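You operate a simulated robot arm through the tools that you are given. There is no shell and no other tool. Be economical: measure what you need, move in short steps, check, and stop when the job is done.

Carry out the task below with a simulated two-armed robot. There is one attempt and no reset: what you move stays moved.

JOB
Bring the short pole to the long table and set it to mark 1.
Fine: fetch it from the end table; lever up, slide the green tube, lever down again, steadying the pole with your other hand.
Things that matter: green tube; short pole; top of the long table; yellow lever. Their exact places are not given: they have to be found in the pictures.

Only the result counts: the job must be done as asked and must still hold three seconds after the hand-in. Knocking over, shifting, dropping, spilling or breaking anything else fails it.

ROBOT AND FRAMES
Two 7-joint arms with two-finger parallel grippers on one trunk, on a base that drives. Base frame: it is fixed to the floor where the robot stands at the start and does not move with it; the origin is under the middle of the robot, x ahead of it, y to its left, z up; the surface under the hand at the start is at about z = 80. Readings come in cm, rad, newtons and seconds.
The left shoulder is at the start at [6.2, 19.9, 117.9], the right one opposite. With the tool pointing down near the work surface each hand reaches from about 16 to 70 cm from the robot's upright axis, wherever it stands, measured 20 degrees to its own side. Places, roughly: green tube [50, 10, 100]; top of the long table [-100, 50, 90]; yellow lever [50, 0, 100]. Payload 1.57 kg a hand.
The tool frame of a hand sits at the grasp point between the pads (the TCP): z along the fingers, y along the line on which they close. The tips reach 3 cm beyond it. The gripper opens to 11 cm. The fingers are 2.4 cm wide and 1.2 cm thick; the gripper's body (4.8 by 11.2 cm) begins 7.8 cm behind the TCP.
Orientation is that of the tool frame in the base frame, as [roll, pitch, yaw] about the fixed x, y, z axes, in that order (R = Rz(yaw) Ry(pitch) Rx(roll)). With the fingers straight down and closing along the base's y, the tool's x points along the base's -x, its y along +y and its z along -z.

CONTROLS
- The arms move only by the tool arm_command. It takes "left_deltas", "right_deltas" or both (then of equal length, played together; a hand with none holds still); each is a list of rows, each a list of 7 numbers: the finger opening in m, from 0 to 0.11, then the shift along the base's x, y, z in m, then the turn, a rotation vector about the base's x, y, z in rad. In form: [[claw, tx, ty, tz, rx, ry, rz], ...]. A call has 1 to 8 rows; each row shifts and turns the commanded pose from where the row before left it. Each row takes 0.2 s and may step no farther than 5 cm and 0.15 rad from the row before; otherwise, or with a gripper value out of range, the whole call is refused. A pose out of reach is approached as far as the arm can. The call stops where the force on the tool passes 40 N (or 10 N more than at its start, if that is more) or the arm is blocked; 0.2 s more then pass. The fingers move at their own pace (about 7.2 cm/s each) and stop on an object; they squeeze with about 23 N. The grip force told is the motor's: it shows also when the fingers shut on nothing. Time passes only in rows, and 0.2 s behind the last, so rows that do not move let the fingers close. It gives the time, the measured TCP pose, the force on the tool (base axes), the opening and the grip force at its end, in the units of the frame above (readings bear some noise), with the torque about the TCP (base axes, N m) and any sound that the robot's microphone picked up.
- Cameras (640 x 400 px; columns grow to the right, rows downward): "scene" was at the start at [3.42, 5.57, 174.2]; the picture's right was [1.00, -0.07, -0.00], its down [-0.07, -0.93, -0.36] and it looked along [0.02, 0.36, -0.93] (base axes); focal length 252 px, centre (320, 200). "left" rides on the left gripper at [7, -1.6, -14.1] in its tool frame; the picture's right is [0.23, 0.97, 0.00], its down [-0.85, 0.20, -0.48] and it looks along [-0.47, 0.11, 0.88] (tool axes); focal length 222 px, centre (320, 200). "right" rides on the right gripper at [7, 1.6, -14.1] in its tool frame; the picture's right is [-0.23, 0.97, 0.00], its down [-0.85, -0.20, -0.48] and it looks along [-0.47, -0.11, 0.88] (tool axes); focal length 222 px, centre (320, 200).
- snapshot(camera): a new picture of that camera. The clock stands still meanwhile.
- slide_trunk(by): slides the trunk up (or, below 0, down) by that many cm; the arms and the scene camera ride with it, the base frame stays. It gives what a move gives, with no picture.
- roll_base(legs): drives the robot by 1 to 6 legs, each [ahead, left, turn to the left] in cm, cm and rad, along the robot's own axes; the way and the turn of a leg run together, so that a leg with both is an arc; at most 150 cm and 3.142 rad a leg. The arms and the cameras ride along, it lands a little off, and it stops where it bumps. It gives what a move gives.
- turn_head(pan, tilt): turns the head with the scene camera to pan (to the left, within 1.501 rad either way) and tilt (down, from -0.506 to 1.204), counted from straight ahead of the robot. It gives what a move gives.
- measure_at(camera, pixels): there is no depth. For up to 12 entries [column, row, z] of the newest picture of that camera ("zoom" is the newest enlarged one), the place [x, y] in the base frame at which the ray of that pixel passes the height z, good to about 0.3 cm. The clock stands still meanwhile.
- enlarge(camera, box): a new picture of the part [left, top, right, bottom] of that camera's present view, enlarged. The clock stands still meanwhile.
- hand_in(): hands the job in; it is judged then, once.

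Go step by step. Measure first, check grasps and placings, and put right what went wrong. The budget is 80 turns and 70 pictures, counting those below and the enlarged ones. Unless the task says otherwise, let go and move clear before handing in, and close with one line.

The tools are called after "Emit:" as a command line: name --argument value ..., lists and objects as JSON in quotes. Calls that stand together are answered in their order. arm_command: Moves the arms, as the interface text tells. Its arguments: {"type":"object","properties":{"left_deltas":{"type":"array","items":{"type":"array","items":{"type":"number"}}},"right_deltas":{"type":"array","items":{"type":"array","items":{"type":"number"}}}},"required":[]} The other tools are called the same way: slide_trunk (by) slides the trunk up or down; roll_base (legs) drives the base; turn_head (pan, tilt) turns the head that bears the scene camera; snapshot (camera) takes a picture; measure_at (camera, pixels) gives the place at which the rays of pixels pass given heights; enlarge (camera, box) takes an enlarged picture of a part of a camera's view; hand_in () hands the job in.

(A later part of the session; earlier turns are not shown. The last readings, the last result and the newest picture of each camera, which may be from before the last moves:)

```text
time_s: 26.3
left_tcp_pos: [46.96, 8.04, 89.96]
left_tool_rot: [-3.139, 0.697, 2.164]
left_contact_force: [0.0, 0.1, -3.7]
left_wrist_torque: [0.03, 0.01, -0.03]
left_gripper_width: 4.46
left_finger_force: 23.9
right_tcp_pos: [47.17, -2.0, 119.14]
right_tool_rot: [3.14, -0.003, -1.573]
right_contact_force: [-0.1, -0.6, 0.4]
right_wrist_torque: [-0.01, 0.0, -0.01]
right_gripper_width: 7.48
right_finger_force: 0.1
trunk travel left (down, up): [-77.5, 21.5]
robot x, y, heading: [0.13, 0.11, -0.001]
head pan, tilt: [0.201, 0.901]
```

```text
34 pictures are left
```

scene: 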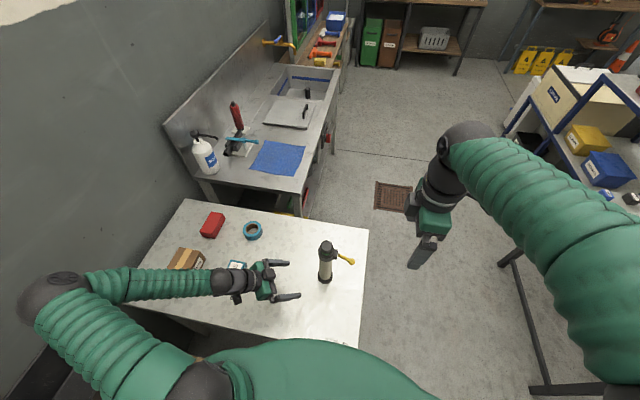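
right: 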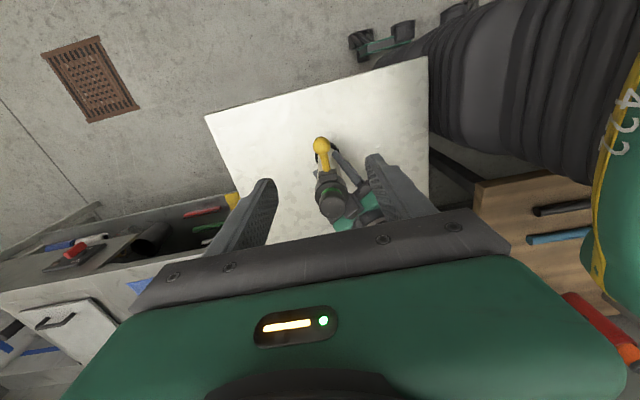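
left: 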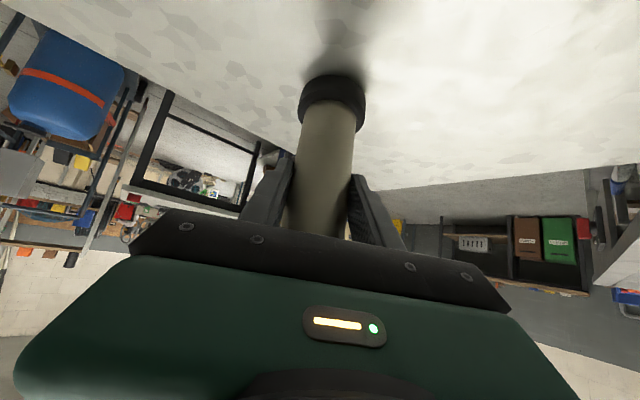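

Emit:
measure_at --camera "right" --pixels '[[332, 207, 105], [332, 207, 104], [321, 145, 103]]'

Emit:
arm_command --right_deltas '[[0.075, 0, 0.035, 0, 0, 0, 0], [0.075, 0, 0.035, 0, 0, 0, 0], [0.075, 0, 0.027, 0, 0, 0, 0]]'

Emit:
snapshot --camera "right"

Emit:
enlarge --camera "scene" --box '[270, 195, 390, 285]'

```text
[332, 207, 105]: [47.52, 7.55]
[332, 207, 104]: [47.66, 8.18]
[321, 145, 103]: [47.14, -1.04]
```

```text
time_s: 27.1
left_tcp_pos: [46.93, 8.17, 90.0]
left_tool_rot: [-3.138, 0.699, 2.164]
left_contact_force: [0.4, 0.3, -3.7]
left_wrist_torque: [0.0, 0.02, -0.02]
left_gripper_width: 4.47
left_finger_force: 22.8
right_tcp_pos: [47.28, 7.85, 119.21]
right_tool_rot: [3.141, -0.003, -1.573]
right_contact_force: [-0.2, 0.5, 0.0]
right_wrist_torque: [-0.05, -0.01, 0.02]
right_gripper_width: 7.5
right_finger_force: 0.0
trunk travel left (down, up): [-77.5, 21.5]
robot x, y, heading: [-0.26, -0.32, -0.002]
head pan, tilt: [0.201, 0.901]
```

```text
33 pictures are left
```

right: 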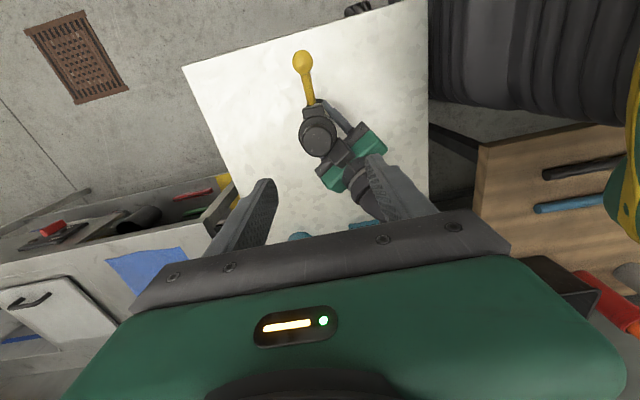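

```text
4.44 times, centred on (330, 240) of scene
```

zoom: 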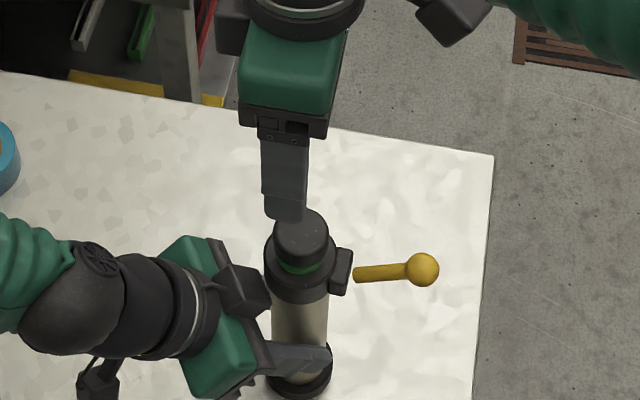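

The cap (318,138 in the right view) is centred, but the -x finger would come down near the left gripper. I'll yaw the right hand by 0.56 so its closing axis runs parallel to the left hand's, then descend partway.

Emit:
arm_command --right_deltas '[[0.075, 0.001, 0, 0, 0, 0, 0.14], [0.075, 0.001, 0, 0, 0, 0, 0.14], [0.075, 0, 0, 0, 0, 0, 0.14], [0.075, 0, 0, 0, 0, 0, 0.14], [0.075, 0, 0, -0.045, 0, 0, 0], [0.075, 0, 0, -0.04, 0, 0, 0]]'

Emit:
snapshot --camera "right"

Emit:
enlarge --camera "scene" --box '[270, 195, 390, 285]'

```text
time_s: 28.5
left_tcp_pos: [46.88, 8.01, 89.88]
left_tool_rot: [-3.138, 0.696, 2.164]
left_contact_force: [-0.2, -0.3, -3.2]
left_wrist_torque: [0.01, 0.07, -0.03]
left_gripper_width: 4.46
left_finger_force: 23.2
right_tcp_pos: [47.45, 7.62, 110.58]
right_tool_rot: [3.14, -0.001, -1.009]
right_contact_force: [0.5, 0.4, 0.4]
right_wrist_torque: [-0.01, 0.01, -0.03]
right_gripper_width: 7.53
right_finger_force: 0.0
trunk travel left (down, up): [-77.5, 21.5]
robot x, y, heading: [0.23, -0.08, 0.005]
head pan, tilt: [0.201, 0.901]
```

```text
31 pictures are left
```

right: 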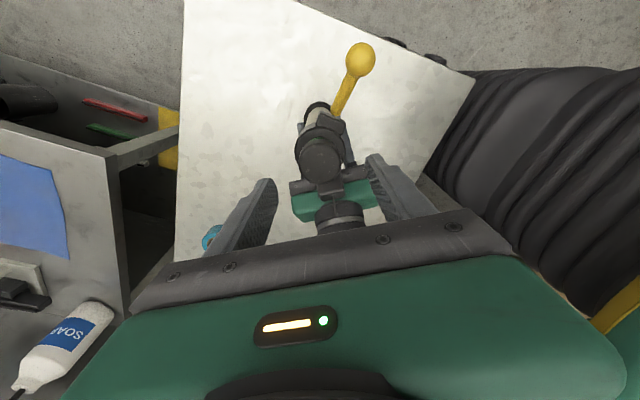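

```text
4.44 times, centred on (330, 240) of scene
```

zoom: 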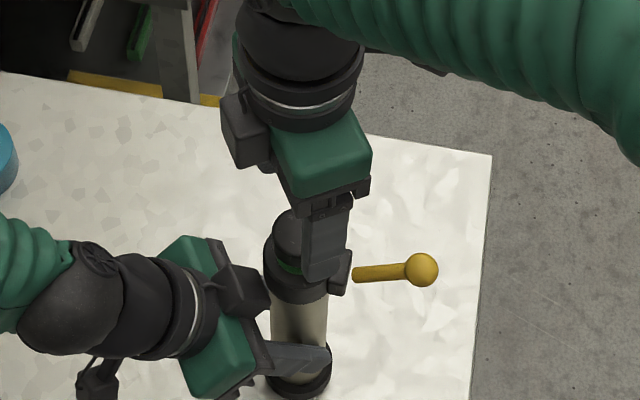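

The cap is centred laterally (col 320). I'll check its fore-aft offset, then descend 5 cm.

Emit:
measure_at --camera "right" --pixels '[[320, 160, 105], [320, 160, 104.5]]'

Emit:
arm_command --right_deltas '[[0.075, 0, 0.001, -0.025, 0, 0, 0], [0.075, 0, 0.001, -0.025, 0, 0, 0]]'

Emit:
snapshot --camera "right"

```text
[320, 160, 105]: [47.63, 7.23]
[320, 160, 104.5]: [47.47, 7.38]
```

```text
time_s: 29.1
left_tcp_pos: [47.02, 8.06, 89.9]
left_tool_rot: [-3.138, 0.695, 2.164]
left_contact_force: [-0.9, -0.4, -3.7]
left_wrist_torque: [0.04, 0.05, 0.04]
left_gripper_width: 4.44
left_finger_force: 23.2
right_tcp_pos: [47.33, 7.7, 105.56]
right_tool_rot: [3.138, 0.0, -1.012]
right_contact_force: [0.6, -0.4, 0.2]
right_wrist_torque: [0.0, -0.03, -0.02]
right_gripper_width: 7.51
right_finger_force: 0.0
trunk travel left (down, up): [-77.5, 21.5]
robot x, y, heading: [-0.24, 0.23, 0.003]
head pan, tilt: [0.201, 0.901]
```

```text
29 pictures are left
```

right: 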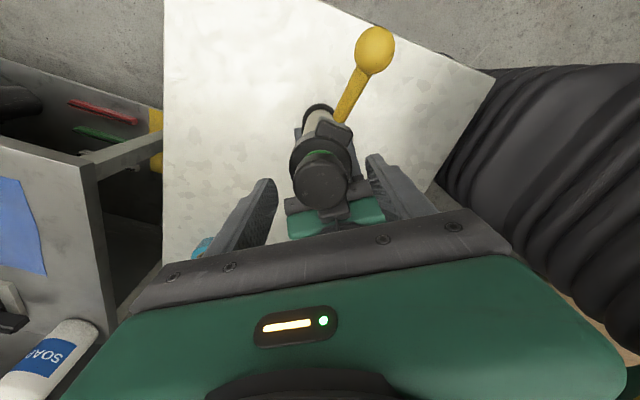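

I'll close on the cap and lift 1.5 cm, watching the force.

Emit:
arm_command --right_deltas '[[0.03, 0, 0, -0.003, 0, 0, 0], [0.02, 0, 0, 0, 0, 0, 0], [0.02, 0, 0, 0, 0, 0, 0], [0.02, 0, 0, 0, 0, 0, 0]]'

Emit:
arm_command --right_deltas '[[0.02, 0, 0, 0.005, 0, 0, 0], [0.02, 0, 0, 0.005, 0, 0, 0], [0.02, 0, 0, 0.005, 0, 0, 0]]'

Emit:
enlarge --camera "scene" --box '[290, 215, 380, 275]'

```text
time_s: 30.1
left_tcp_pos: [46.95, 7.96, 89.99]
left_tool_rot: [-3.14, 0.697, 2.165]
left_contact_force: [6.3, 3.7, -5.6]
left_wrist_torque: [-0.18, 0.69, 0.19]
left_gripper_width: 4.5
left_finger_force: 23.3
right_tcp_pos: [47.14, 7.65, 105.38]
right_tool_rot: [3.138, -0.001, -1.012]
right_contact_force: [-5.8, -3.6, 2.5]
right_wrist_torque: [-0.3, 0.42, -0.12]
right_gripper_width: 3.92
right_finger_force: 23.4
trunk travel left (down, up): [-77.5, 21.5]
robot x, y, heading: [-0.05, -0.01, -0.0]
head pan, tilt: [0.201, 0.901]
```

```text
time_s: 30.9
left_tcp_pos: [46.91, 7.96, 89.93]
left_tool_rot: [-3.14, 0.695, 2.164]
left_contact_force: [6.7, 3.6, -2.0]
left_wrist_torque: [-0.47, 0.74, 0.13]
left_gripper_width: 4.45
left_finger_force: 23.2
right_tcp_pos: [47.25, 7.78, 106.84]
right_tool_rot: [3.14, 0.002, -1.013]
right_contact_force: [-5.1, -4.7, 0.4]
right_wrist_torque: [-0.19, 0.49, -0.1]
right_gripper_width: 3.94
right_finger_force: 23.3
trunk travel left (down, up): [-77.5, 21.5]
robot x, y, heading: [0.15, 0.12, 0.001]
head pan, tilt: [0.201, 0.901]
```

```text
6.67 times, centred on (335, 245) of scene
```

zoom: 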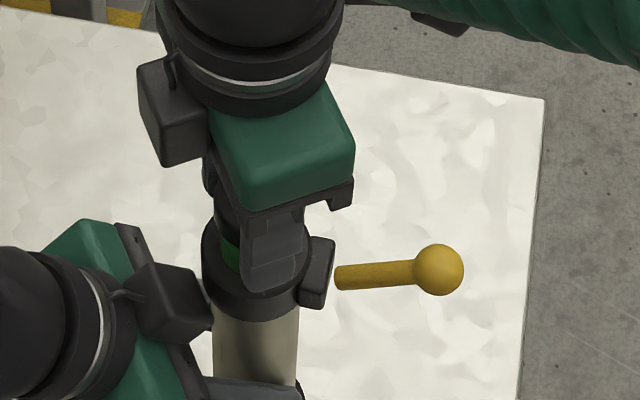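

The tube slides freely (almost no vertical force). I'll ease the lateral strain and lift 2 cm more to look for the marks.

Emit:
arm_command --right_deltas '[[0.02, -0.002, -0.0015, 0.005, 0, 0, 0], [0.02, -0.001, -0.001, 0.005, 0, 0, 0], [0.02, 0, 0, 0.005, 0, 0, 0], [0.02, 0, 0, 0.005, 0, 0, 0]]'

Emit:
enlarge --camera "scene" --box '[300, 225, 360, 265]'

Emit:
enlarge --camera "right" --box '[260, 100, 390, 210]'

```text
time_s: 31.9
left_tcp_pos: [46.83, 7.96, 90.03]
left_tool_rot: [-3.138, 0.696, 2.165]
left_contact_force: [-5.8, -4.8, -1.8]
left_wrist_torque: [0.51, -0.88, -0.12]
left_gripper_width: 4.47
left_finger_force: 22.8
right_tcp_pos: [47.05, 7.59, 109.01]
right_tool_rot: [-3.14, 0.001, -1.013]
right_contact_force: [4.6, 4.1, -0.2]
right_wrist_torque: [0.42, -0.23, 0.03]
right_gripper_width: 3.91
right_finger_force: 23.2
trunk travel left (down, up): [-77.5, 21.5]
robot x, y, heading: [0.02, 0.04, 0.001]
head pan, tilt: [0.201, 0.901]
```

```text
10.00 times, centred on (330, 245) of scene
```

zoom: 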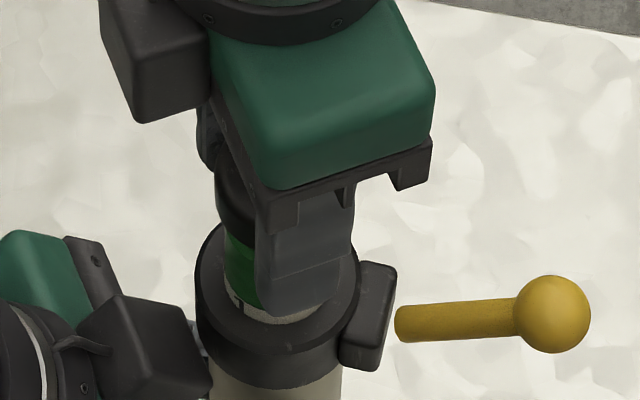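

```text
3.64 times, centred on (325, 155) of right
```

zoom: 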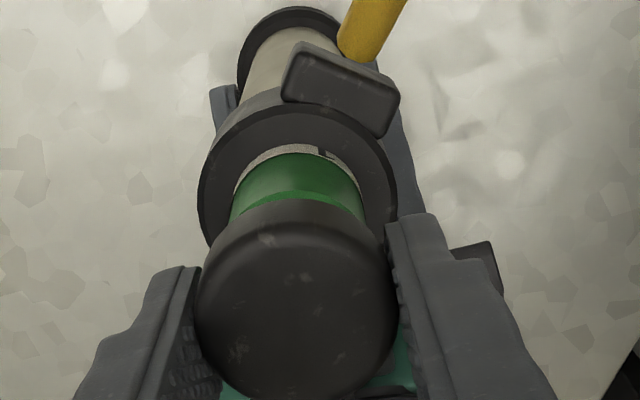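

A white band with a black figure is just emerging above the collar (right zoom (325,152)). I'll lift 1 cm more and read it.

Emit:
arm_command --right_deltas '[[0.02, 0.0013, 0.0012, 0.005, 0, 0, 0], [0.02, 0, 0, 0.005, 0, 0, 0], [0.02, 0, 0, 0, 0, 0, 0]]'

Emit:
enlarge --camera "right" --box '[290, 120, 370, 180]'

Emit:
enlarge --camera "scene" --box '[310, 230, 350, 260]'

```text
time_s: 32.7
left_tcp_pos: [46.91, 7.86, 89.91]
left_tool_rot: [-3.14, 0.695, 2.165]
left_contact_force: [-2.7, -3.7, -2.4]
left_wrist_torque: [0.44, -0.41, 0.01]
left_gripper_width: 4.47
left_finger_force: 22.5
right_tcp_pos: [47.11, 7.64, 109.91]
right_tool_rot: [3.139, -0.001, -1.012]
right_contact_force: [2.0, 4.3, 0.4]
right_wrist_torque: [0.29, -0.07, -0.03]
right_gripper_width: 3.93
right_finger_force: 23.1
trunk travel left (down, up): [-77.5, 21.5]
robot x, y, heading: [0.26, 0.33, -0.003]
head pan, tilt: [0.201, 0.901]
```

```text
6.67 times, centred on (330, 150) of right
```

zoom: 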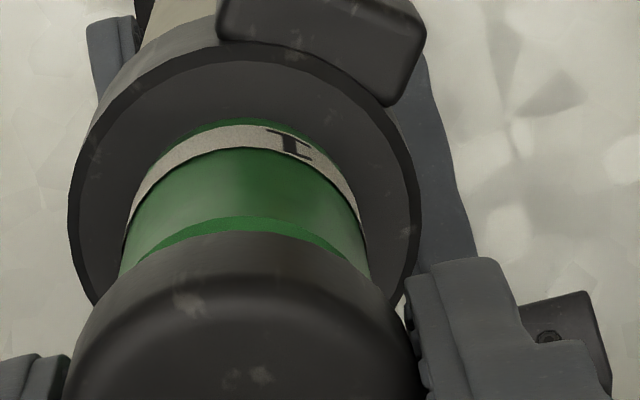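

```text
13.33 times, centred on (330, 245) of scene
```

zoom: 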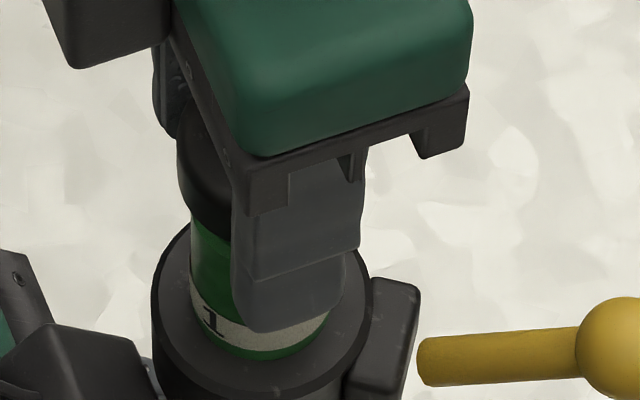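

The band reads "1", standing about 0.5 cm clear above the collar rim. I'll lower 0.5 cm and look again closely.

Emit:
arm_command --right_deltas '[[0.02, 0, 0.0005, -0.005, 0, 0, 0], [0.02, 0, 0, 0, 0, 0, 0]]'

Emit:
enlarge --camera "scene" --box '[310, 230, 350, 260]'

Emit:
enlarge --camera "right" --box '[290, 120, 370, 180]'

```text
time_s: 33.3
left_tcp_pos: [46.86, 8.06, 90.01]
left_tool_rot: [-3.139, 0.694, 2.164]
left_contact_force: [-2.2, -0.6, -3.5]
left_wrist_torque: [0.07, -0.42, 0.0]
left_gripper_width: 4.51
left_finger_force: 22.9
right_tcp_pos: [47.07, 7.63, 109.41]
right_tool_rot: [3.141, 0.001, -1.012]
right_contact_force: [3.1, 0.2, 0.8]
right_wrist_torque: [0.02, 0.02, -0.02]
right_gripper_width: 3.93
right_finger_force: 23.3
trunk travel left (down, up): [-77.5, 21.5]
robot x, y, heading: [0.3, 0.15, 0.0]
head pan, tilt: [0.201, 0.901]
```

```text
13.33 times, centred on (330, 245) of scene
```

zoom: 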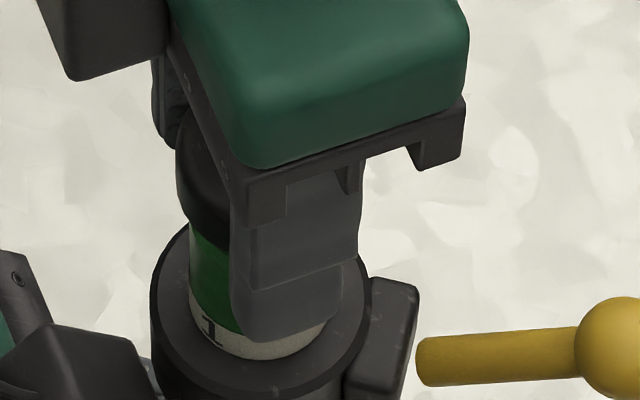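

```text
6.67 times, centred on (330, 150) of right
```

zoom: 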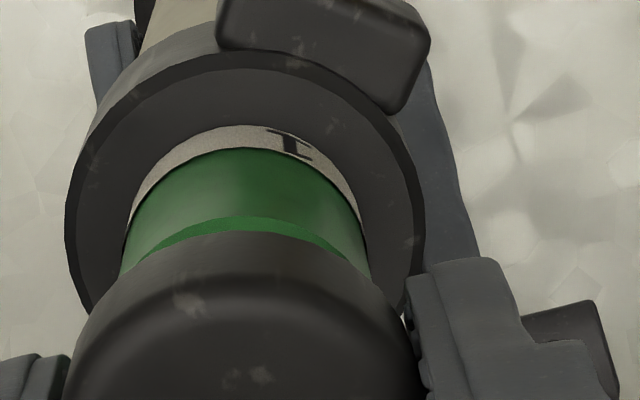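

The band's lower edge is now flush with the collar rim and the full "1" is visible. I'll settle 0.15 cm lower so the mark sits right at the rim, then open the right hand and back up to see whether the tube holds.

Emit:
arm_command --right_deltas '[[0.02, -0.0005, 0, -0.0015, 0, 0, 0], [0.02, 0, 0, 0, 0, 0, 0], [0.05, 0, 0, 0, 0, 0, 0], [0.075, 0, 0, 0, 0, 0, 0], [0.075, 0, 0, 0.03, 0, 0, 0], [0.075, 0, 0, 0.04, 0, 0, 0]]'

Emit:
enlarge --camera "scene" --box '[310, 230, 350, 260]'

Emit:
enlarge --camera "right" --box '[280, 80, 400, 170]'

```text
time_s: 34.7
left_tcp_pos: [46.7, 8.02, 89.97]
left_tool_rot: [-3.14, 0.695, 2.162]
left_contact_force: [-0.4, 0.1, -4.1]
left_wrist_torque: [0.06, 0.0, 0.05]
left_gripper_width: 4.49
left_finger_force: 23.4
right_tcp_pos: [46.9, 7.65, 116.35]
right_tool_rot: [3.14, 0.0, -1.012]
right_contact_force: [-1.0, 0.9, -0.2]
right_wrist_torque: [0.01, -0.01, 0.0]
right_gripper_width: 7.52
right_finger_force: 0.1
trunk travel left (down, up): [-77.5, 21.5]
robot x, y, heading: [0.16, -0.19, 0.001]
head pan, tilt: [0.201, 0.901]
```

```text
13.33 times, centred on (330, 245) of scene
```

zoom: 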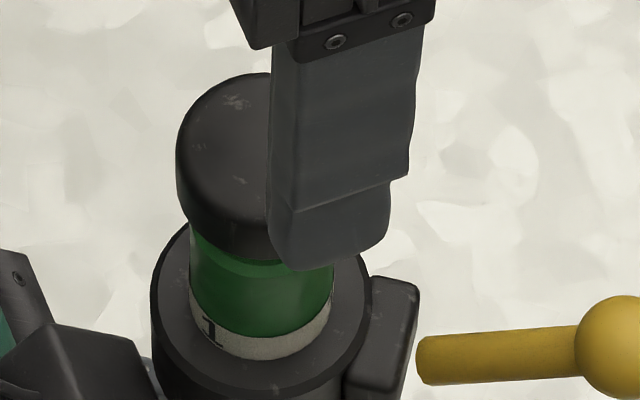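

```text
4.44 times, centred on (340, 125) of right
```

zoom: 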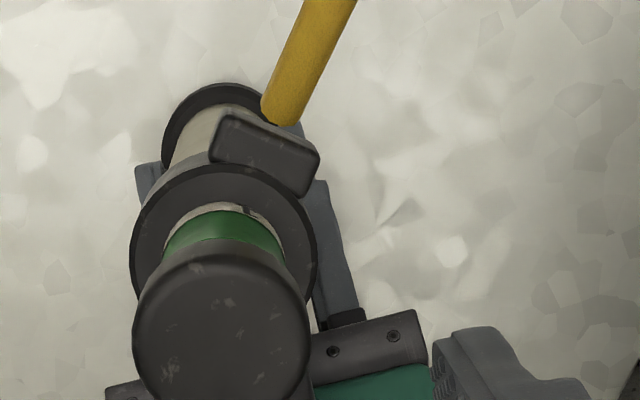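

The tube stays put after release, and the band sits right at the rim. Next I'll close the right fingers, move over the lever ball at (47,-0.4,103) and push it down.

Emit:
arm_command --right_deltas '[[0.0, 0, -0.03, 0, 0, 0, 0], [0.0, 0, -0.03, 0, 0, 0, 0], [0.0, 0.002, -0.028, 0, 0, 0, 0], [0.0, 0, 0, -0.045, 0, 0, 0], [0.0, 0, 0, -0.04, 0, 0, 0]]'

Emit:
enlarge --camera "scene" --box '[290, 215, 390, 285]'

```text
time_s: 35.9
left_tcp_pos: [47.06, 8.24, 89.82]
left_tool_rot: [-3.138, 0.694, 2.166]
left_contact_force: [0.4, 2.4, -8.9]
left_wrist_torque: [0.03, 0.11, 0.07]
left_gripper_width: 4.48
left_finger_force: 22.7
right_tcp_pos: [47.32, -1.01, 107.56]
right_tool_rot: [3.14, -0.001, -1.011]
right_contact_force: [-0.1, -2.2, 4.3]
right_wrist_torque: [-0.07, 0.07, 0.0]
right_gripper_width: 0.01
right_finger_force: 21.4
trunk travel left (down, up): [-77.5, 21.5]
robot x, y, heading: [-0.09, -0.22, -0.001]
head pan, tilt: [0.201, 0.901]
```

```text
5.71 times, centred on (340, 250) of scene
```

zoom: 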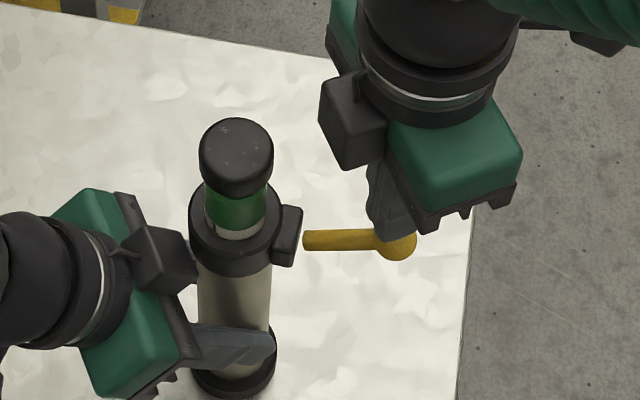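

I'm in contact with the ball (4 N). Now I'll push it down along the arc.

Emit:
arm_command --right_deltas '[[0.0, 0, -0.004, -0.007, 0, 0, 0], [0.0, 0, -0.003, -0.007, 0, 0, 0], [0.0, 0, -0.002, -0.007, 0, 0, 0], [0.0, 0, -0.001, -0.007, 0, 0, 0]]'

Emit:
enlarge --camera "scene" --box '[290, 215, 390, 285]'

```text
time_s: 36.9
left_tcp_pos: [46.84, 7.96, 89.92]
left_tool_rot: [-3.137, 0.696, 2.164]
left_contact_force: [0.7, 0.6, -3.5]
left_wrist_torque: [0.03, 0.01, -0.02]
left_gripper_width: 4.46
left_finger_force: 23.2
right_tcp_pos: [47.21, -2.17, 104.94]
right_tool_rot: [3.141, -0.002, -1.012]
right_contact_force: [0.8, 0.3, 0.0]
right_wrist_torque: [0.01, -0.03, 0.0]
right_gripper_width: 0.01
right_finger_force: 21.7
trunk travel left (down, up): [-77.5, 21.5]
robot x, y, heading: [-0.01, 0.11, 0.001]
head pan, tilt: [0.201, 0.901]
```

```text
5.71 times, centred on (340, 250) of scene
```

zoom: 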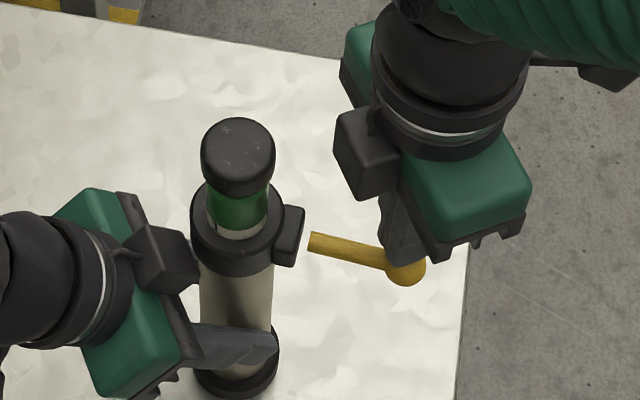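

The lever has swung below level and the contact went slack. I'll keep pushing until it meets the lower stop.

Emit:
arm_command --right_deltas '[[0.0, 0, 0, -0.007, 0, 0, 0], [0.0, 0, 0.001, -0.007, 0, 0, 0], [0.0, 0, 0.001, -0.006, 0, 0, 0], [0.0, 0, 0.001, -0.006, 0, 0, 0]]'

Emit:
enlarge --camera "scene" --box '[290, 215, 390, 285]'

```text
time_s: 37.9
left_tcp_pos: [46.89, 7.98, 89.97]
left_tool_rot: [-3.137, 0.697, 2.164]
left_contact_force: [0.0, -0.2, -4.1]
left_wrist_torque: [0.02, 0.01, -0.02]
left_gripper_width: 4.49
left_finger_force: 22.1
right_tcp_pos: [47.21, -1.83, 102.29]
right_tool_rot: [3.138, 0.0, -1.011]
right_contact_force: [0.9, 0.0, -0.3]
right_wrist_torque: [0.02, -0.04, 0.01]
right_gripper_width: 0.02
right_finger_force: 21.4
trunk travel left (down, up): [-77.5, 21.5]
robot x, y, heading: [0.02, -0.21, -0.003]
head pan, tilt: [0.201, 0.901]
```

```text
5.71 times, centred on (340, 250) of scene
```

zoom: 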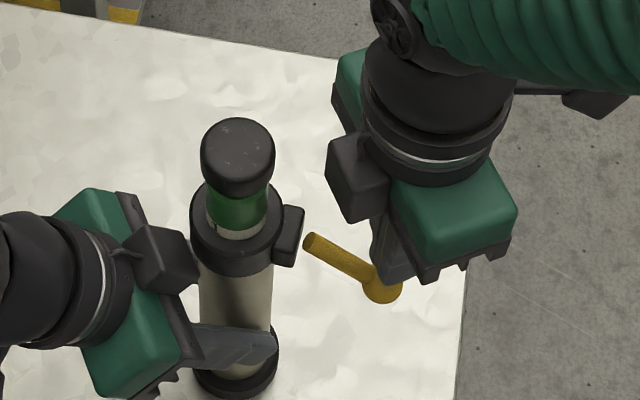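

The slope (~0.64) now matches or exceeds the original (~0.53). I'll press a little more to feel the stop.

Emit:
arm_command --right_deltas '[[0.0, 0, 0.001, -0.005, 0, 0, 0], [0.0, 0, 0.001, -0.005, 0, 0, 0]]'

Emit:
enlarge --camera "scene" --box '[290, 215, 390, 285]'

```text
time_s: 38.5
left_tcp_pos: [46.86, 8.13, 89.93]
left_tool_rot: [3.139, 0.693, 2.164]
left_contact_force: [1.0, 8.8, -16.9]
left_wrist_torque: [0.75, -0.4, 0.23]
left_gripper_width: 4.49
left_finger_force: 22.9
right_tcp_pos: [47.25, -1.67, 101.4]
right_tool_rot: [-3.141, -0.002, -1.013]
right_contact_force: [0.2, -9.3, 20.9]
right_wrist_torque: [0.04, 0.2, -0.15]
right_gripper_width: 0.0
right_finger_force: 21.3
trunk travel left (down, up): [-77.5, 21.5]
robot x, y, heading: [0.11, -0.22, 0.004]
head pan, tilt: [0.201, 0.901]
```

```text
5.71 times, centred on (340, 250) of scene
```

zoom: 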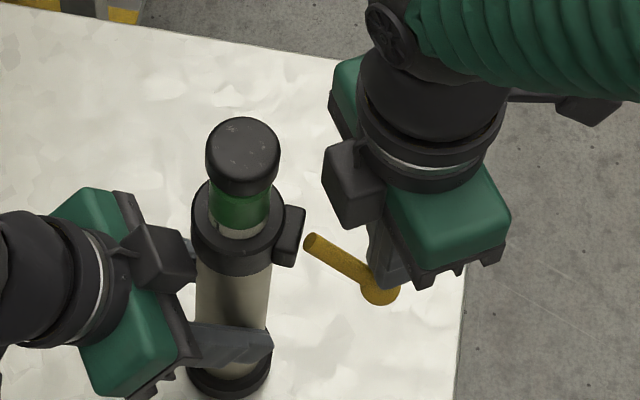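

Firm stop at 21 N: the lever is fully down. I'll retreat the right hand and then look at the long table with the head turned left.

Emit:
arm_command --right_deltas '[[0.0, 0, -0.002, 0.02, 0, 0, 0], [0.0, 0, -0.03, 0.035, 0, 0, 0], [0.0, 0, -0.045, 0.02, 0, 0, 0], [0.0, -0.01, -0.045, 0.02, 0, 0, 0], [0.0, -0.02, -0.04, 0.02, 0, 0, 0], [0.0, -0.03, -0.02, 0.02, 0, 0, 0]]'

Emit:
enlarge --camera "scene" --box '[290, 215, 370, 285]'

Emit:
turn_head --pan 1.5 --tilt 0.6

Emit:
snapshot --camera "scene"

```text
refused: row 4 steps farther than a row can; nothing moved
```

```text
5.71 times, centred on (330, 250) of scene
```

zoom: 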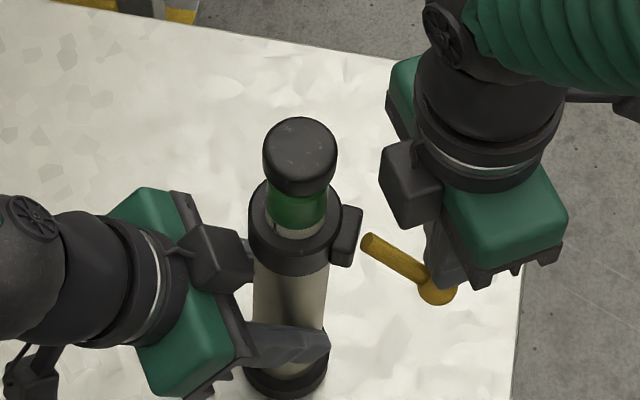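

```text
time_s: 39.9
left_tcp_pos: [46.84, 8.18, 90.09]
left_tool_rot: [3.138, 0.697, 2.166]
left_contact_force: [8.2, 21.6, -11.0]
left_wrist_torque: [0.32, -0.48, 0.37]
left_gripper_width: 4.48
left_finger_force: 22.8
right_tcp_pos: [47.12, -1.56, 101.31]
right_tool_rot: [3.14, -0.001, -1.013]
right_contact_force: [-2.3, -21.9, 31.0]
right_wrist_torque: [-0.26, 0.14, 0.11]
right_gripper_width: 0.0
right_finger_force: 21.0
trunk travel left (down, up): [-77.5, 21.5]
robot x, y, heading: [0.31, -0.12, -0.003]
head pan, tilt: [1.499, 0.6]
```

```text
14 pictures are left
```

scene: 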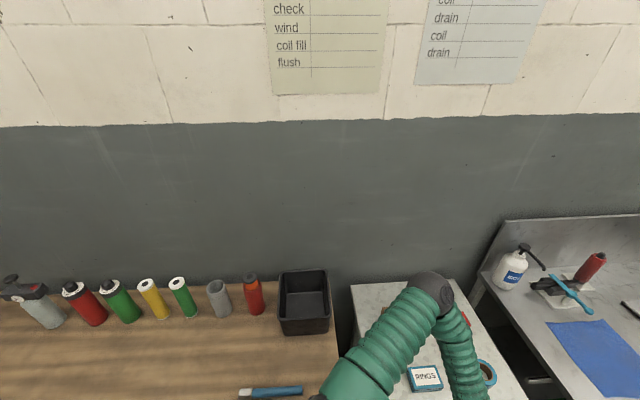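

The retreat was refused, so the right hand is still pressing. I'll back it off now in legal steps.

Emit:
arm_command --right_deltas '[[0.0, 0, -0.002, 0.02, 0, 0, 0], [0.0, 0, -0.02, 0.035, 0, 0, 0], [0.0, 0, -0.035, 0.02, 0, 0, 0], [0.0, 0, -0.04, 0.02, 0, 0, 0], [0.0, -0.02, -0.035, 0.02, 0, 0, 0], [0.0, -0.03, -0.02, 0.02, 0, 0, 0]]'

Emit:
measure_at --camera "scene" --pixels '[[337, 340, 90], [337, 340, 85], [240, 393, 90], [300, 335, 90], [10, 390, 90], [155, 315, 90], [25, 325, 90]]'

```text
time_s: 41.3
left_tcp_pos: [46.77, 7.96, 90.1]
left_tool_rot: [3.141, 0.697, 2.164]
left_contact_force: [-2.4, 2.2, 3.3]
left_wrist_torque: [-0.06, 0.09, -0.04]
left_gripper_width: 4.47
left_finger_force: 23.1
right_tcp_pos: [41.99, -16.76, 114.89]
right_tool_rot: [3.141, -0.001, -1.01]
right_contact_force: [-0.7, 0.2, 0.2]
right_wrist_torque: [-0.01, -0.03, 0.02]
right_gripper_width: 0.0
right_finger_force: 21.1
trunk travel left (down, up): [-77.5, 21.5]
robot x, y, heading: [0.04, 0.04, -0.003]
head pan, tilt: [1.499, 0.6]
```

```text
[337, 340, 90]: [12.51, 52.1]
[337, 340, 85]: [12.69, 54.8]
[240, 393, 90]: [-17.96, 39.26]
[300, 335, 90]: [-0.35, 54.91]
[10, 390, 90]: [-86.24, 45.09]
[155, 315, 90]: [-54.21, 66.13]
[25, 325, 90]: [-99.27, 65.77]
```

The right hand is clear. I'll lift the pole 20 cm with the trunk and check that the grip holds.

Emit:
slide_trunk --by 20

Emit:
snapshot --camera "right"

```text
time_s: 43.5
left_tcp_pos: [46.94, 7.95, 110.03]
left_tool_rot: [-3.139, 0.696, 2.164]
left_contact_force: [-0.8, 0.0, -4.2]
left_wrist_torque: [0.03, 0.04, 0.0]
left_gripper_width: 4.48
left_finger_force: 23.4
right_tcp_pos: [42.37, -16.76, 134.91]
right_tool_rot: [3.14, 0.001, -1.012]
right_contact_force: [0.3, 0.3, -0.7]
right_wrist_torque: [0.02, 0.03, 0.02]
right_gripper_width: 0.0
right_finger_force: 21.2
trunk travel left (down, up): [-97.5, 1.5]
robot x, y, heading: [-0.26, -0.18, -0.0]
head pan, tilt: [1.499, 0.6]
```

```text
13 pictures are left
```

right: 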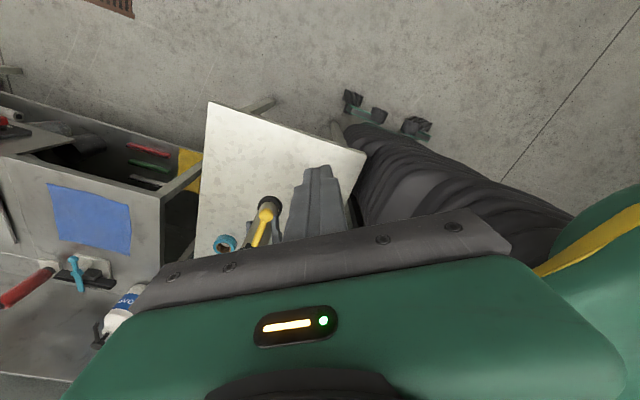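

The pole is lifted and held (~4.2 N weight). I'll drive straight back along the long table.

Emit:
roll_base --legs '[[-50, 0, 0], [-50, 0, 0]]'

Emit:
turn_head --pan 0.9 --tilt 0.9

Emit:
snapshot --camera "scene"

```text
time_s: 49.0
left_tcp_pos: [-52.61, 8.3, 109.84]
left_tool_rot: [-3.134, 0.697, 2.169]
left_contact_force: [-0.4, -0.4, -3.4]
left_wrist_torque: [0.0, 0.07, 0.0]
left_gripper_width: 4.47
left_finger_force: 23.1
right_tcp_pos: [-57.03, -16.33, 134.83]
right_tool_rot: [3.139, -0.001, -1.006]
right_contact_force: [0.0, 0.2, 0.3]
right_wrist_torque: [0.03, 0.0, -0.01]
right_gripper_width: 0.0
right_finger_force: 21.6
trunk travel left (down, up): [-97.5, 1.5]
robot x, y, heading: [-99.95, 0.08, 0.001]
head pan, tilt: [1.499, 0.6]
```

```text
time_s: 50.0
left_tcp_pos: [-53.22, 7.51, 110.16]
left_tool_rot: [3.138, 0.695, 2.164]
left_contact_force: [-0.6, -0.3, -3.1]
left_wrist_torque: [0.09, 0.03, 0.07]
left_gripper_width: 4.44
left_finger_force: 22.9
right_tcp_pos: [-57.64, -17.27, 134.9]
right_tool_rot: [-3.137, 0.001, -1.009]
right_contact_force: [0.0, -0.6, -0.5]
right_wrist_torque: [-0.02, 0.02, -0.03]
right_gripper_width: 0.01
right_finger_force: 21.4
trunk travel left (down, up): [-97.5, 1.5]
robot x, y, heading: [-99.85, -0.06, 0.0]
head pan, tilt: [0.901, 0.901]
```

```text
12 pictures are left
```

scene: 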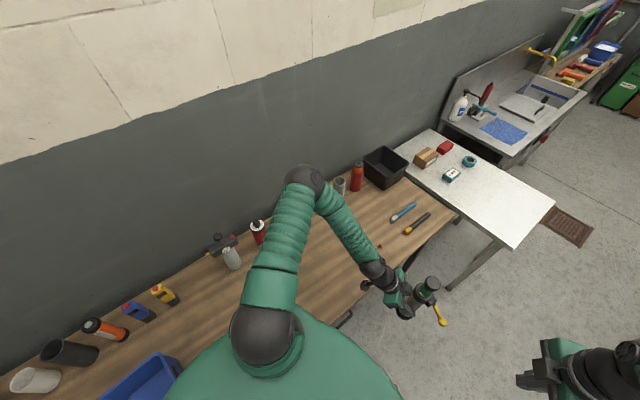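

The pole is still held, and I'm alongside the long table. I'll triangulate the table height with the blue pen's left end (392,220) and measure the front edge and the free area.

Emit:
measure_at --camera "scene" --pixels '[[392, 220, 80], [392, 220, 85], [392, 220, 90], [392, 220, 95], [404, 234, 90], [380, 246, 90], [458, 214, 90], [350, 315, 90], [320, 270, 90], [340, 290, 90]]'

```text
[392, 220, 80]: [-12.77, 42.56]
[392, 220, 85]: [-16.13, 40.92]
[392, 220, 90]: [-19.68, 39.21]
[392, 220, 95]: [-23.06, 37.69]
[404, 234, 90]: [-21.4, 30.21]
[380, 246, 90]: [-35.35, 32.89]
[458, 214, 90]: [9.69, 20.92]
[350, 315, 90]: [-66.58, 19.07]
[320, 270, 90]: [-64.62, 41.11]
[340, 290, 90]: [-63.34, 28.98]
```

Table height comes out ≈ 90, the front edge is at y≈20, and there's free space around (-57,34). I'll move the pole over that spot.

Emit:
arm_command --left_deltas '[[0, -0.006, 0.043, 0.0, 0, 0, 0], [0, -0.006, 0.043, 0, 0, 0, 0], [0, -0.006, 0.043, 0, 0, 0, 0], [0, -0.006, 0.043, 0, 0, 0, 0], [0, -0.006, 0.043, 0, 0, 0, 0], [0, -0.006, 0.043, 0, 0, 0, 0]]'

Emit:
snapshot --camera "left"

Emit:
snapshot --camera "scene"

```text
time_s: 51.4
left_tcp_pos: [-56.82, 33.54, 110.03]
left_tool_rot: [3.139, 0.693, 2.162]
left_contact_force: [-0.7, -0.2, -4.4]
left_wrist_torque: [0.07, -0.01, -0.01]
left_gripper_width: 4.43
left_finger_force: 23.3
right_tcp_pos: [-57.67, -16.82, 134.95]
right_tool_rot: [-3.137, -0.001, -1.006]
right_contact_force: [0.0, -0.4, -0.6]
right_wrist_torque: [0.0, 0.02, -0.03]
right_gripper_width: 0.0
right_finger_force: 21.5
trunk travel left (down, up): [-97.5, 1.5]
robot x, y, heading: [-99.8, -0.27, 0.004]
head pan, tilt: [0.901, 0.901]
```

```text
11 pictures are left
```

left: 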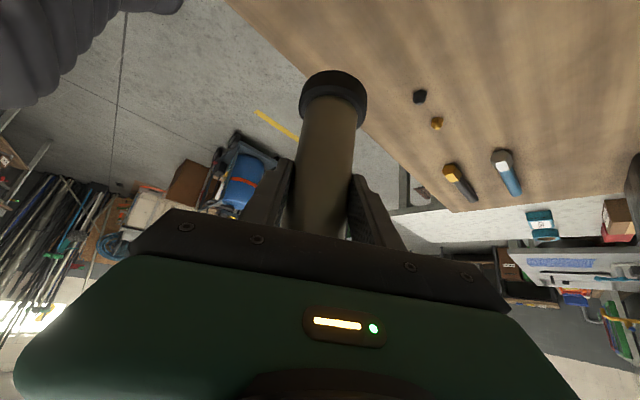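

```text
10 pictures are left
```

scene: 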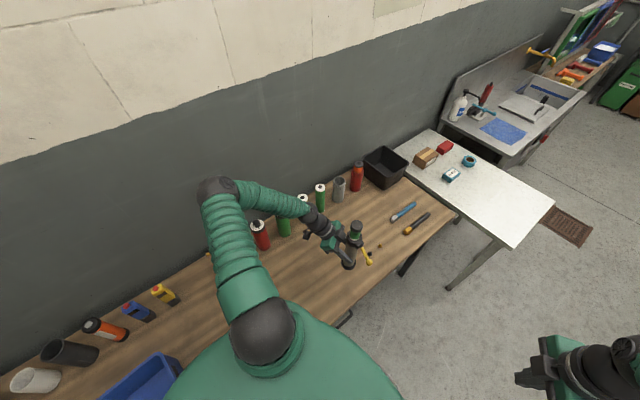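

The spot below is free, with nuts and tools well to the side. I'll check the elbow's clearance over the bottles before lowering.

Emit:
measure_at --camera "scene" --pixels '[[218, 190, 120], [218, 190, 135], [218, 190, 150], [322, 225, 125], [283, 236, 90], [283, 215, 110], [261, 248, 90], [261, 226, 110]]'

```text
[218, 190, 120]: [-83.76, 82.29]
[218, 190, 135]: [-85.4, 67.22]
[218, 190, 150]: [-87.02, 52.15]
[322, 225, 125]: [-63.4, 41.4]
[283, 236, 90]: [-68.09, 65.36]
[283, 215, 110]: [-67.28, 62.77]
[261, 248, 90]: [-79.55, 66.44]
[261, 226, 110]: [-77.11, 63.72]
```

The elbow is at z≈140-150, well above the bottles (~110). Now I'll lower the pole.

Emit:
arm_command --left_deltas '[[0, 0, 0, -0.025, 0, 0, 0], [0, 0, 0, -0.025, 0, 0, 0], [0, 0, 0, -0.02, 0, 0, 0], [0, 0, 0, -0.01, 0, 0, 0], [0, 0, 0, -0.006, 0, 0, 0]]'

Emit:
snapshot --camera "left"

Emit:
enlarge --camera "scene" --box '[310, 200, 400, 290]'

```text
time_s: 52.6
left_tcp_pos: [-56.69, 33.72, 101.19]
left_tool_rot: [3.142, 0.696, 2.164]
left_contact_force: [0.5, -0.1, -3.3]
left_wrist_torque: [0.05, 0.04, 0.01]
left_gripper_width: 4.45
left_finger_force: 22.9
right_tcp_pos: [-57.4, -16.8, 134.73]
right_tool_rot: [-3.141, 0.001, -1.007]
right_contact_force: [-0.6, -0.4, -0.3]
right_wrist_torque: [-0.03, -0.03, -0.01]
right_gripper_width: 0.0
right_finger_force: 21.2
trunk travel left (down, up): [-97.5, 1.5]
robot x, y, heading: [-99.63, 0.04, 0.002]
head pan, tilt: [0.901, 0.901]
```

```text
9 pictures are left
```

left: 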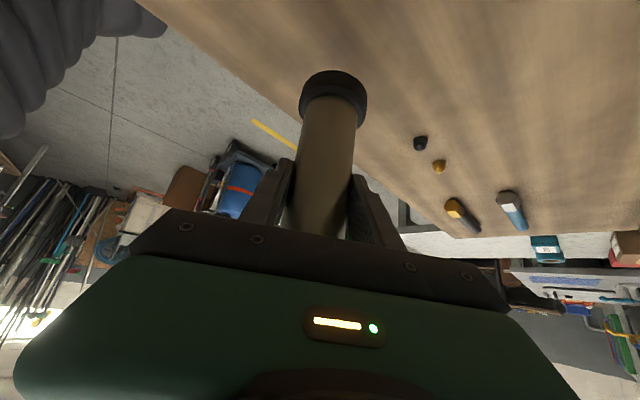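

```text
4.44 times, centred on (355, 245) of scene
```

zoom: 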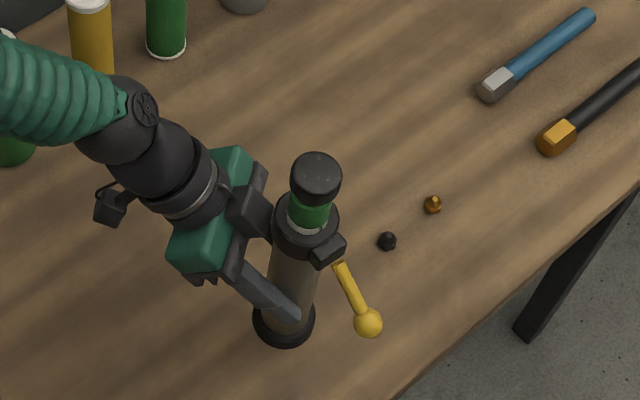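

The base is close to the wood. I'll lower in 0.4 cm steps until the table bears it.

Emit:
arm_command --left_deltas '[[0, 0, 0, -0.004, 0, 0, 0], [0, 0, 0, -0.004, 0, 0, 0]]'

Emit:
arm_command --left_deltas '[[0, 0, 0, -0.003, 0, 0, 0]]'

```text
time_s: 53.2
left_tcp_pos: [-56.7, 33.5, 100.62]
left_tool_rot: [3.14, 0.693, 2.165]
left_contact_force: [0.2, 0.0, -2.9]
left_wrist_torque: [0.06, 0.01, -0.04]
left_gripper_width: 4.44
left_finger_force: 22.8
right_tcp_pos: [-57.42, -17.08, 134.84]
right_tool_rot: [-3.14, 0.001, -1.007]
right_contact_force: [1.0, -0.3, 0.2]
right_wrist_torque: [0.02, -0.01, -0.01]
right_gripper_width: 0.0
right_finger_force: 21.1
trunk travel left (down, up): [-97.5, 1.5]
robot x, y, heading: [-99.83, -0.07, 0.006]
head pan, tilt: [0.901, 0.901]
```

```text
time_s: 53.6
left_tcp_pos: [-56.82, 33.52, 100.23]
left_tool_rot: [3.141, 0.695, 2.165]
left_contact_force: [0.1, 0.3, -3.0]
left_wrist_torque: [0.05, 0.02, 0.02]
left_gripper_width: 4.5
left_finger_force: 22.8
right_tcp_pos: [-57.53, -16.93, 134.91]
right_tool_rot: [-3.138, 0.001, -1.008]
right_contact_force: [0.1, 0.1, 0.1]
right_wrist_torque: [0.0, -0.01, 0.04]
right_gripper_width: 0.0
right_finger_force: 21.5
trunk travel left (down, up): [-97.5, 1.5]
robot x, y, heading: [-99.57, -0.15, 0.0]
head pan, tilt: [0.901, 0.901]
```

Emit:
arm_command --left_deltas '[[0, 0, 0, -0.003, 0, 0, 0], [0, 0, 0, 0, 0, 0, 0]]'

Emit:
arm_command --left_deltas '[[0, 0, 0, -0.003, 0, 0, 0], [0, 0, 0, 0, 0, 0, 0]]'

```text
time_s: 54.2
left_tcp_pos: [-56.7, 33.49, 100.03]
left_tool_rot: [3.139, 0.695, 2.165]
left_contact_force: [0.2, -0.3, -4.4]
left_wrist_torque: [0.03, 0.05, 0.01]
left_gripper_width: 4.48
left_finger_force: 22.5
right_tcp_pos: [-57.54, -17.0, 134.93]
right_tool_rot: [-3.139, 0.002, -1.006]
right_contact_force: [-0.6, -0.6, -0.2]
right_wrist_torque: [-0.01, -0.01, -0.01]
right_gripper_width: 0.02
right_finger_force: 20.8
trunk travel left (down, up): [-97.5, 1.5]
robot x, y, heading: [-99.94, -0.19, 0.005]
head pan, tilt: [0.901, 0.901]
```

```text
time_s: 54.8
left_tcp_pos: [-56.69, 33.6, 99.77]
left_tool_rot: [3.141, 0.692, 2.163]
left_contact_force: [-0.4, 0.2, -3.2]
left_wrist_torque: [0.01, 0.03, -0.01]
left_gripper_width: 4.48
left_finger_force: 23.4
right_tcp_pos: [-57.49, -16.93, 134.73]
right_tool_rot: [-3.14, 0.003, -1.008]
right_contact_force: [0.2, 0.3, 0.4]
right_wrist_torque: [-0.01, 0.0, 0.0]
right_gripper_width: 0.0
right_finger_force: 21.4
trunk travel left (down, up): [-97.5, 1.5]
robot x, y, heading: [-99.73, -0.06, 0.003]
head pan, tilt: [0.901, 0.901]
```

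Not down yet (still carrying ~3-4 N). I'll continue in small steps; the call stops by itself on a hard contact.

Emit:
arm_command --left_deltas '[[0, 0, 0, -0.002, 0, 0, 0], [0, 0, 0, -0.002, 0, 0, 0]]'

Emit:
arm_command --left_deltas '[[0, 0, 0, -0.002, 0, 0, 0], [0, 0, 0, -0.001, 0, 0, 0]]'

Emit:
snapshot --camera "left"

```text
time_s: 55.4
left_tcp_pos: [-56.63, 33.5, 99.25]
left_tool_rot: [3.139, 0.692, 2.164]
left_contact_force: [0.4, 0.1, -3.7]
left_wrist_torque: [0.0, 0.0, -0.01]
left_gripper_width: 4.47
left_finger_force: 22.8
right_tcp_pos: [-57.39, -17.07, 134.95]
right_tool_rot: [-3.14, 0.001, -1.007]
right_contact_force: [0.0, -0.4, 0.0]
right_wrist_torque: [0.03, -0.03, -0.01]
right_gripper_width: 0.0
right_finger_force: 21.1
trunk travel left (down, up): [-97.5, 1.5]
robot x, y, heading: [-100.13, -0.29, 0.004]
head pan, tilt: [0.901, 0.901]
```

```text
time_s: 56.0
left_tcp_pos: [-56.69, 33.52, 99.07]
left_tool_rot: [3.14, 0.695, 2.163]
left_contact_force: [-0.6, -0.3, -4.1]
left_wrist_torque: [0.04, 0.03, 0.02]
left_gripper_width: 4.46
left_finger_force: 23.1
right_tcp_pos: [-57.5, -17.11, 134.79]
right_tool_rot: [-3.14, 0.002, -1.007]
right_contact_force: [0.0, 0.0, -0.2]
right_wrist_torque: [0.0, 0.0, 0.02]
right_gripper_width: 0.02
right_finger_force: 21.6
trunk travel left (down, up): [-97.5, 1.5]
robot x, y, heading: [-99.92, 0.21, 0.002]
head pan, tilt: [0.901, 0.901]
```

```text
7 pictures are left
```

left: 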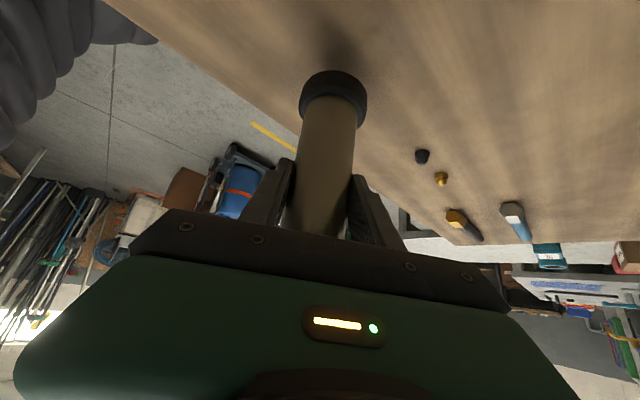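

The contact shadow is forming under the base, but it isn't bearing yet. I'll continue.

Emit:
arm_command --left_deltas '[[0, 0, 0, -0.002, 0, 0, 0], [0, 0, 0, -0.002, 0, 0, 0]]'

Emit:
arm_command --left_deltas '[[0, 0, 0, -0.002, 0, 0, 0], [0, 0, 0, -0.001, 0, 0, 0]]'

Emit:
arm_command --left_deltas '[[0, 0, 0, -0.002, 0, 0, 0], [0, 0, 0, -0.001, 0, 0, 0]]'

```text
time_s: 56.6
left_tcp_pos: [-56.68, 33.54, 98.64]
left_tool_rot: [3.139, 0.692, 2.164]
left_contact_force: [-0.3, -0.4, -3.8]
left_wrist_torque: [0.02, 0.06, 0.02]
left_gripper_width: 4.46
left_finger_force: 23.1
right_tcp_pos: [-57.5, -17.02, 134.99]
right_tool_rot: [-3.141, 0.001, -1.008]
right_contact_force: [-0.3, 0.2, 0.4]
right_wrist_torque: [0.0, 0.01, 0.03]
right_gripper_width: 0.0
right_finger_force: 21.6
trunk travel left (down, up): [-97.5, 1.5]
robot x, y, heading: [-99.61, -0.11, 0.007]
head pan, tilt: [0.901, 0.901]
```

```text
time_s: 57.2
left_tcp_pos: [-56.7, 33.6, 98.27]
left_tool_rot: [3.139, 0.692, 2.164]
left_contact_force: [-0.2, -0.3, -3.7]
left_wrist_torque: [0.02, 0.03, -0.02]
left_gripper_width: 4.42
left_finger_force: 23.3
right_tcp_pos: [-57.61, -17.09, 134.91]
right_tool_rot: [-3.141, 0.001, -1.007]
right_contact_force: [-0.3, -0.4, 0.4]
right_wrist_torque: [0.03, 0.0, -0.02]
right_gripper_width: 0.0
right_finger_force: 21.1
trunk travel left (down, up): [-97.5, 1.5]
robot x, y, heading: [-99.49, 0.08, -0.001]
head pan, tilt: [0.901, 0.901]
```

```text
time_s: 57.8
left_tcp_pos: [-56.73, 33.52, 97.99]
left_tool_rot: [3.139, 0.695, 2.165]
left_contact_force: [-0.9, 0.1, -4.2]
left_wrist_torque: [0.02, 0.03, 0.0]
left_gripper_width: 4.5
left_finger_force: 23.2
right_tcp_pos: [-57.46, -16.92, 134.79]
right_tool_rot: [-3.14, 0.002, -1.008]
right_contact_force: [-1.3, 0.0, 0.2]
right_wrist_torque: [0.02, -0.03, 0.01]
right_gripper_width: 0.02
right_finger_force: 21.3
trunk travel left (down, up): [-97.5, 1.5]
robot x, y, heading: [-99.56, 0.18, 0.002]
head pan, tilt: [0.901, 0.901]
```

Still hanging freely at 98.0. I'll keep lowering.

Emit:
arm_command --left_deltas '[[0, 0, 0, -0.002, 0, 0, 0], [0, 0, 0, -0.001, 0, 0, 0]]'

Emit:
arm_command --left_deltas '[[0, 0, 0, -0.002, 0, 0, 0], [0, 0, 0, -0.001, 0, 0, 0]]'

Emit:
enlarge --camera "left" --box '[260, 20, 420, 140]'

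```text
time_s: 58.4
left_tcp_pos: [-56.73, 33.44, 97.61]
left_tool_rot: [3.14, 0.692, 2.164]
left_contact_force: [-0.6, 0.0, -4.0]
left_wrist_torque: [0.03, 0.01, 0.0]
left_gripper_width: 4.47
left_finger_force: 23.4
right_tcp_pos: [-57.48, -16.99, 134.88]
right_tool_rot: [-3.14, 0.002, -1.008]
right_contact_force: [0.0, -1.0, -0.4]
right_wrist_torque: [0.0, 0.01, 0.0]
right_gripper_width: 0.02
right_finger_force: 20.9
trunk travel left (down, up): [-97.5, 1.5]
robot x, y, heading: [-99.97, -0.25, -0.0]
head pan, tilt: [0.901, 0.901]
```

```text
time_s: 59.0
left_tcp_pos: [-56.73, 33.55, 97.45]
left_tool_rot: [3.14, 0.693, 2.165]
left_contact_force: [-1.1, -0.5, -3.7]
left_wrist_torque: [0.03, 0.03, -0.01]
left_gripper_width: 4.43
left_finger_force: 23.1
right_tcp_pos: [-57.5, -16.98, 134.96]
right_tool_rot: [-3.141, 0.003, -1.006]
right_contact_force: [0.4, 0.2, 0.2]
right_wrist_torque: [-0.02, -0.01, 0.0]
right_gripper_width: 0.0
right_finger_force: 21.2
trunk travel left (down, up): [-97.5, 1.5]
robot x, y, heading: [-99.63, -0.04, 0.002]
head pan, tilt: [0.901, 0.901]
```

```text
3.33 times, centred on (340, 80) of left
```

zoom: 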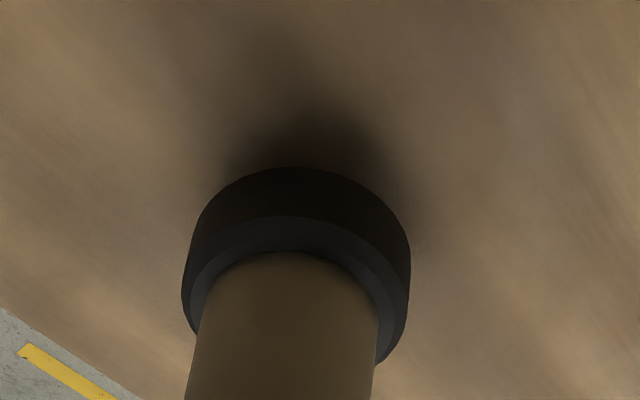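

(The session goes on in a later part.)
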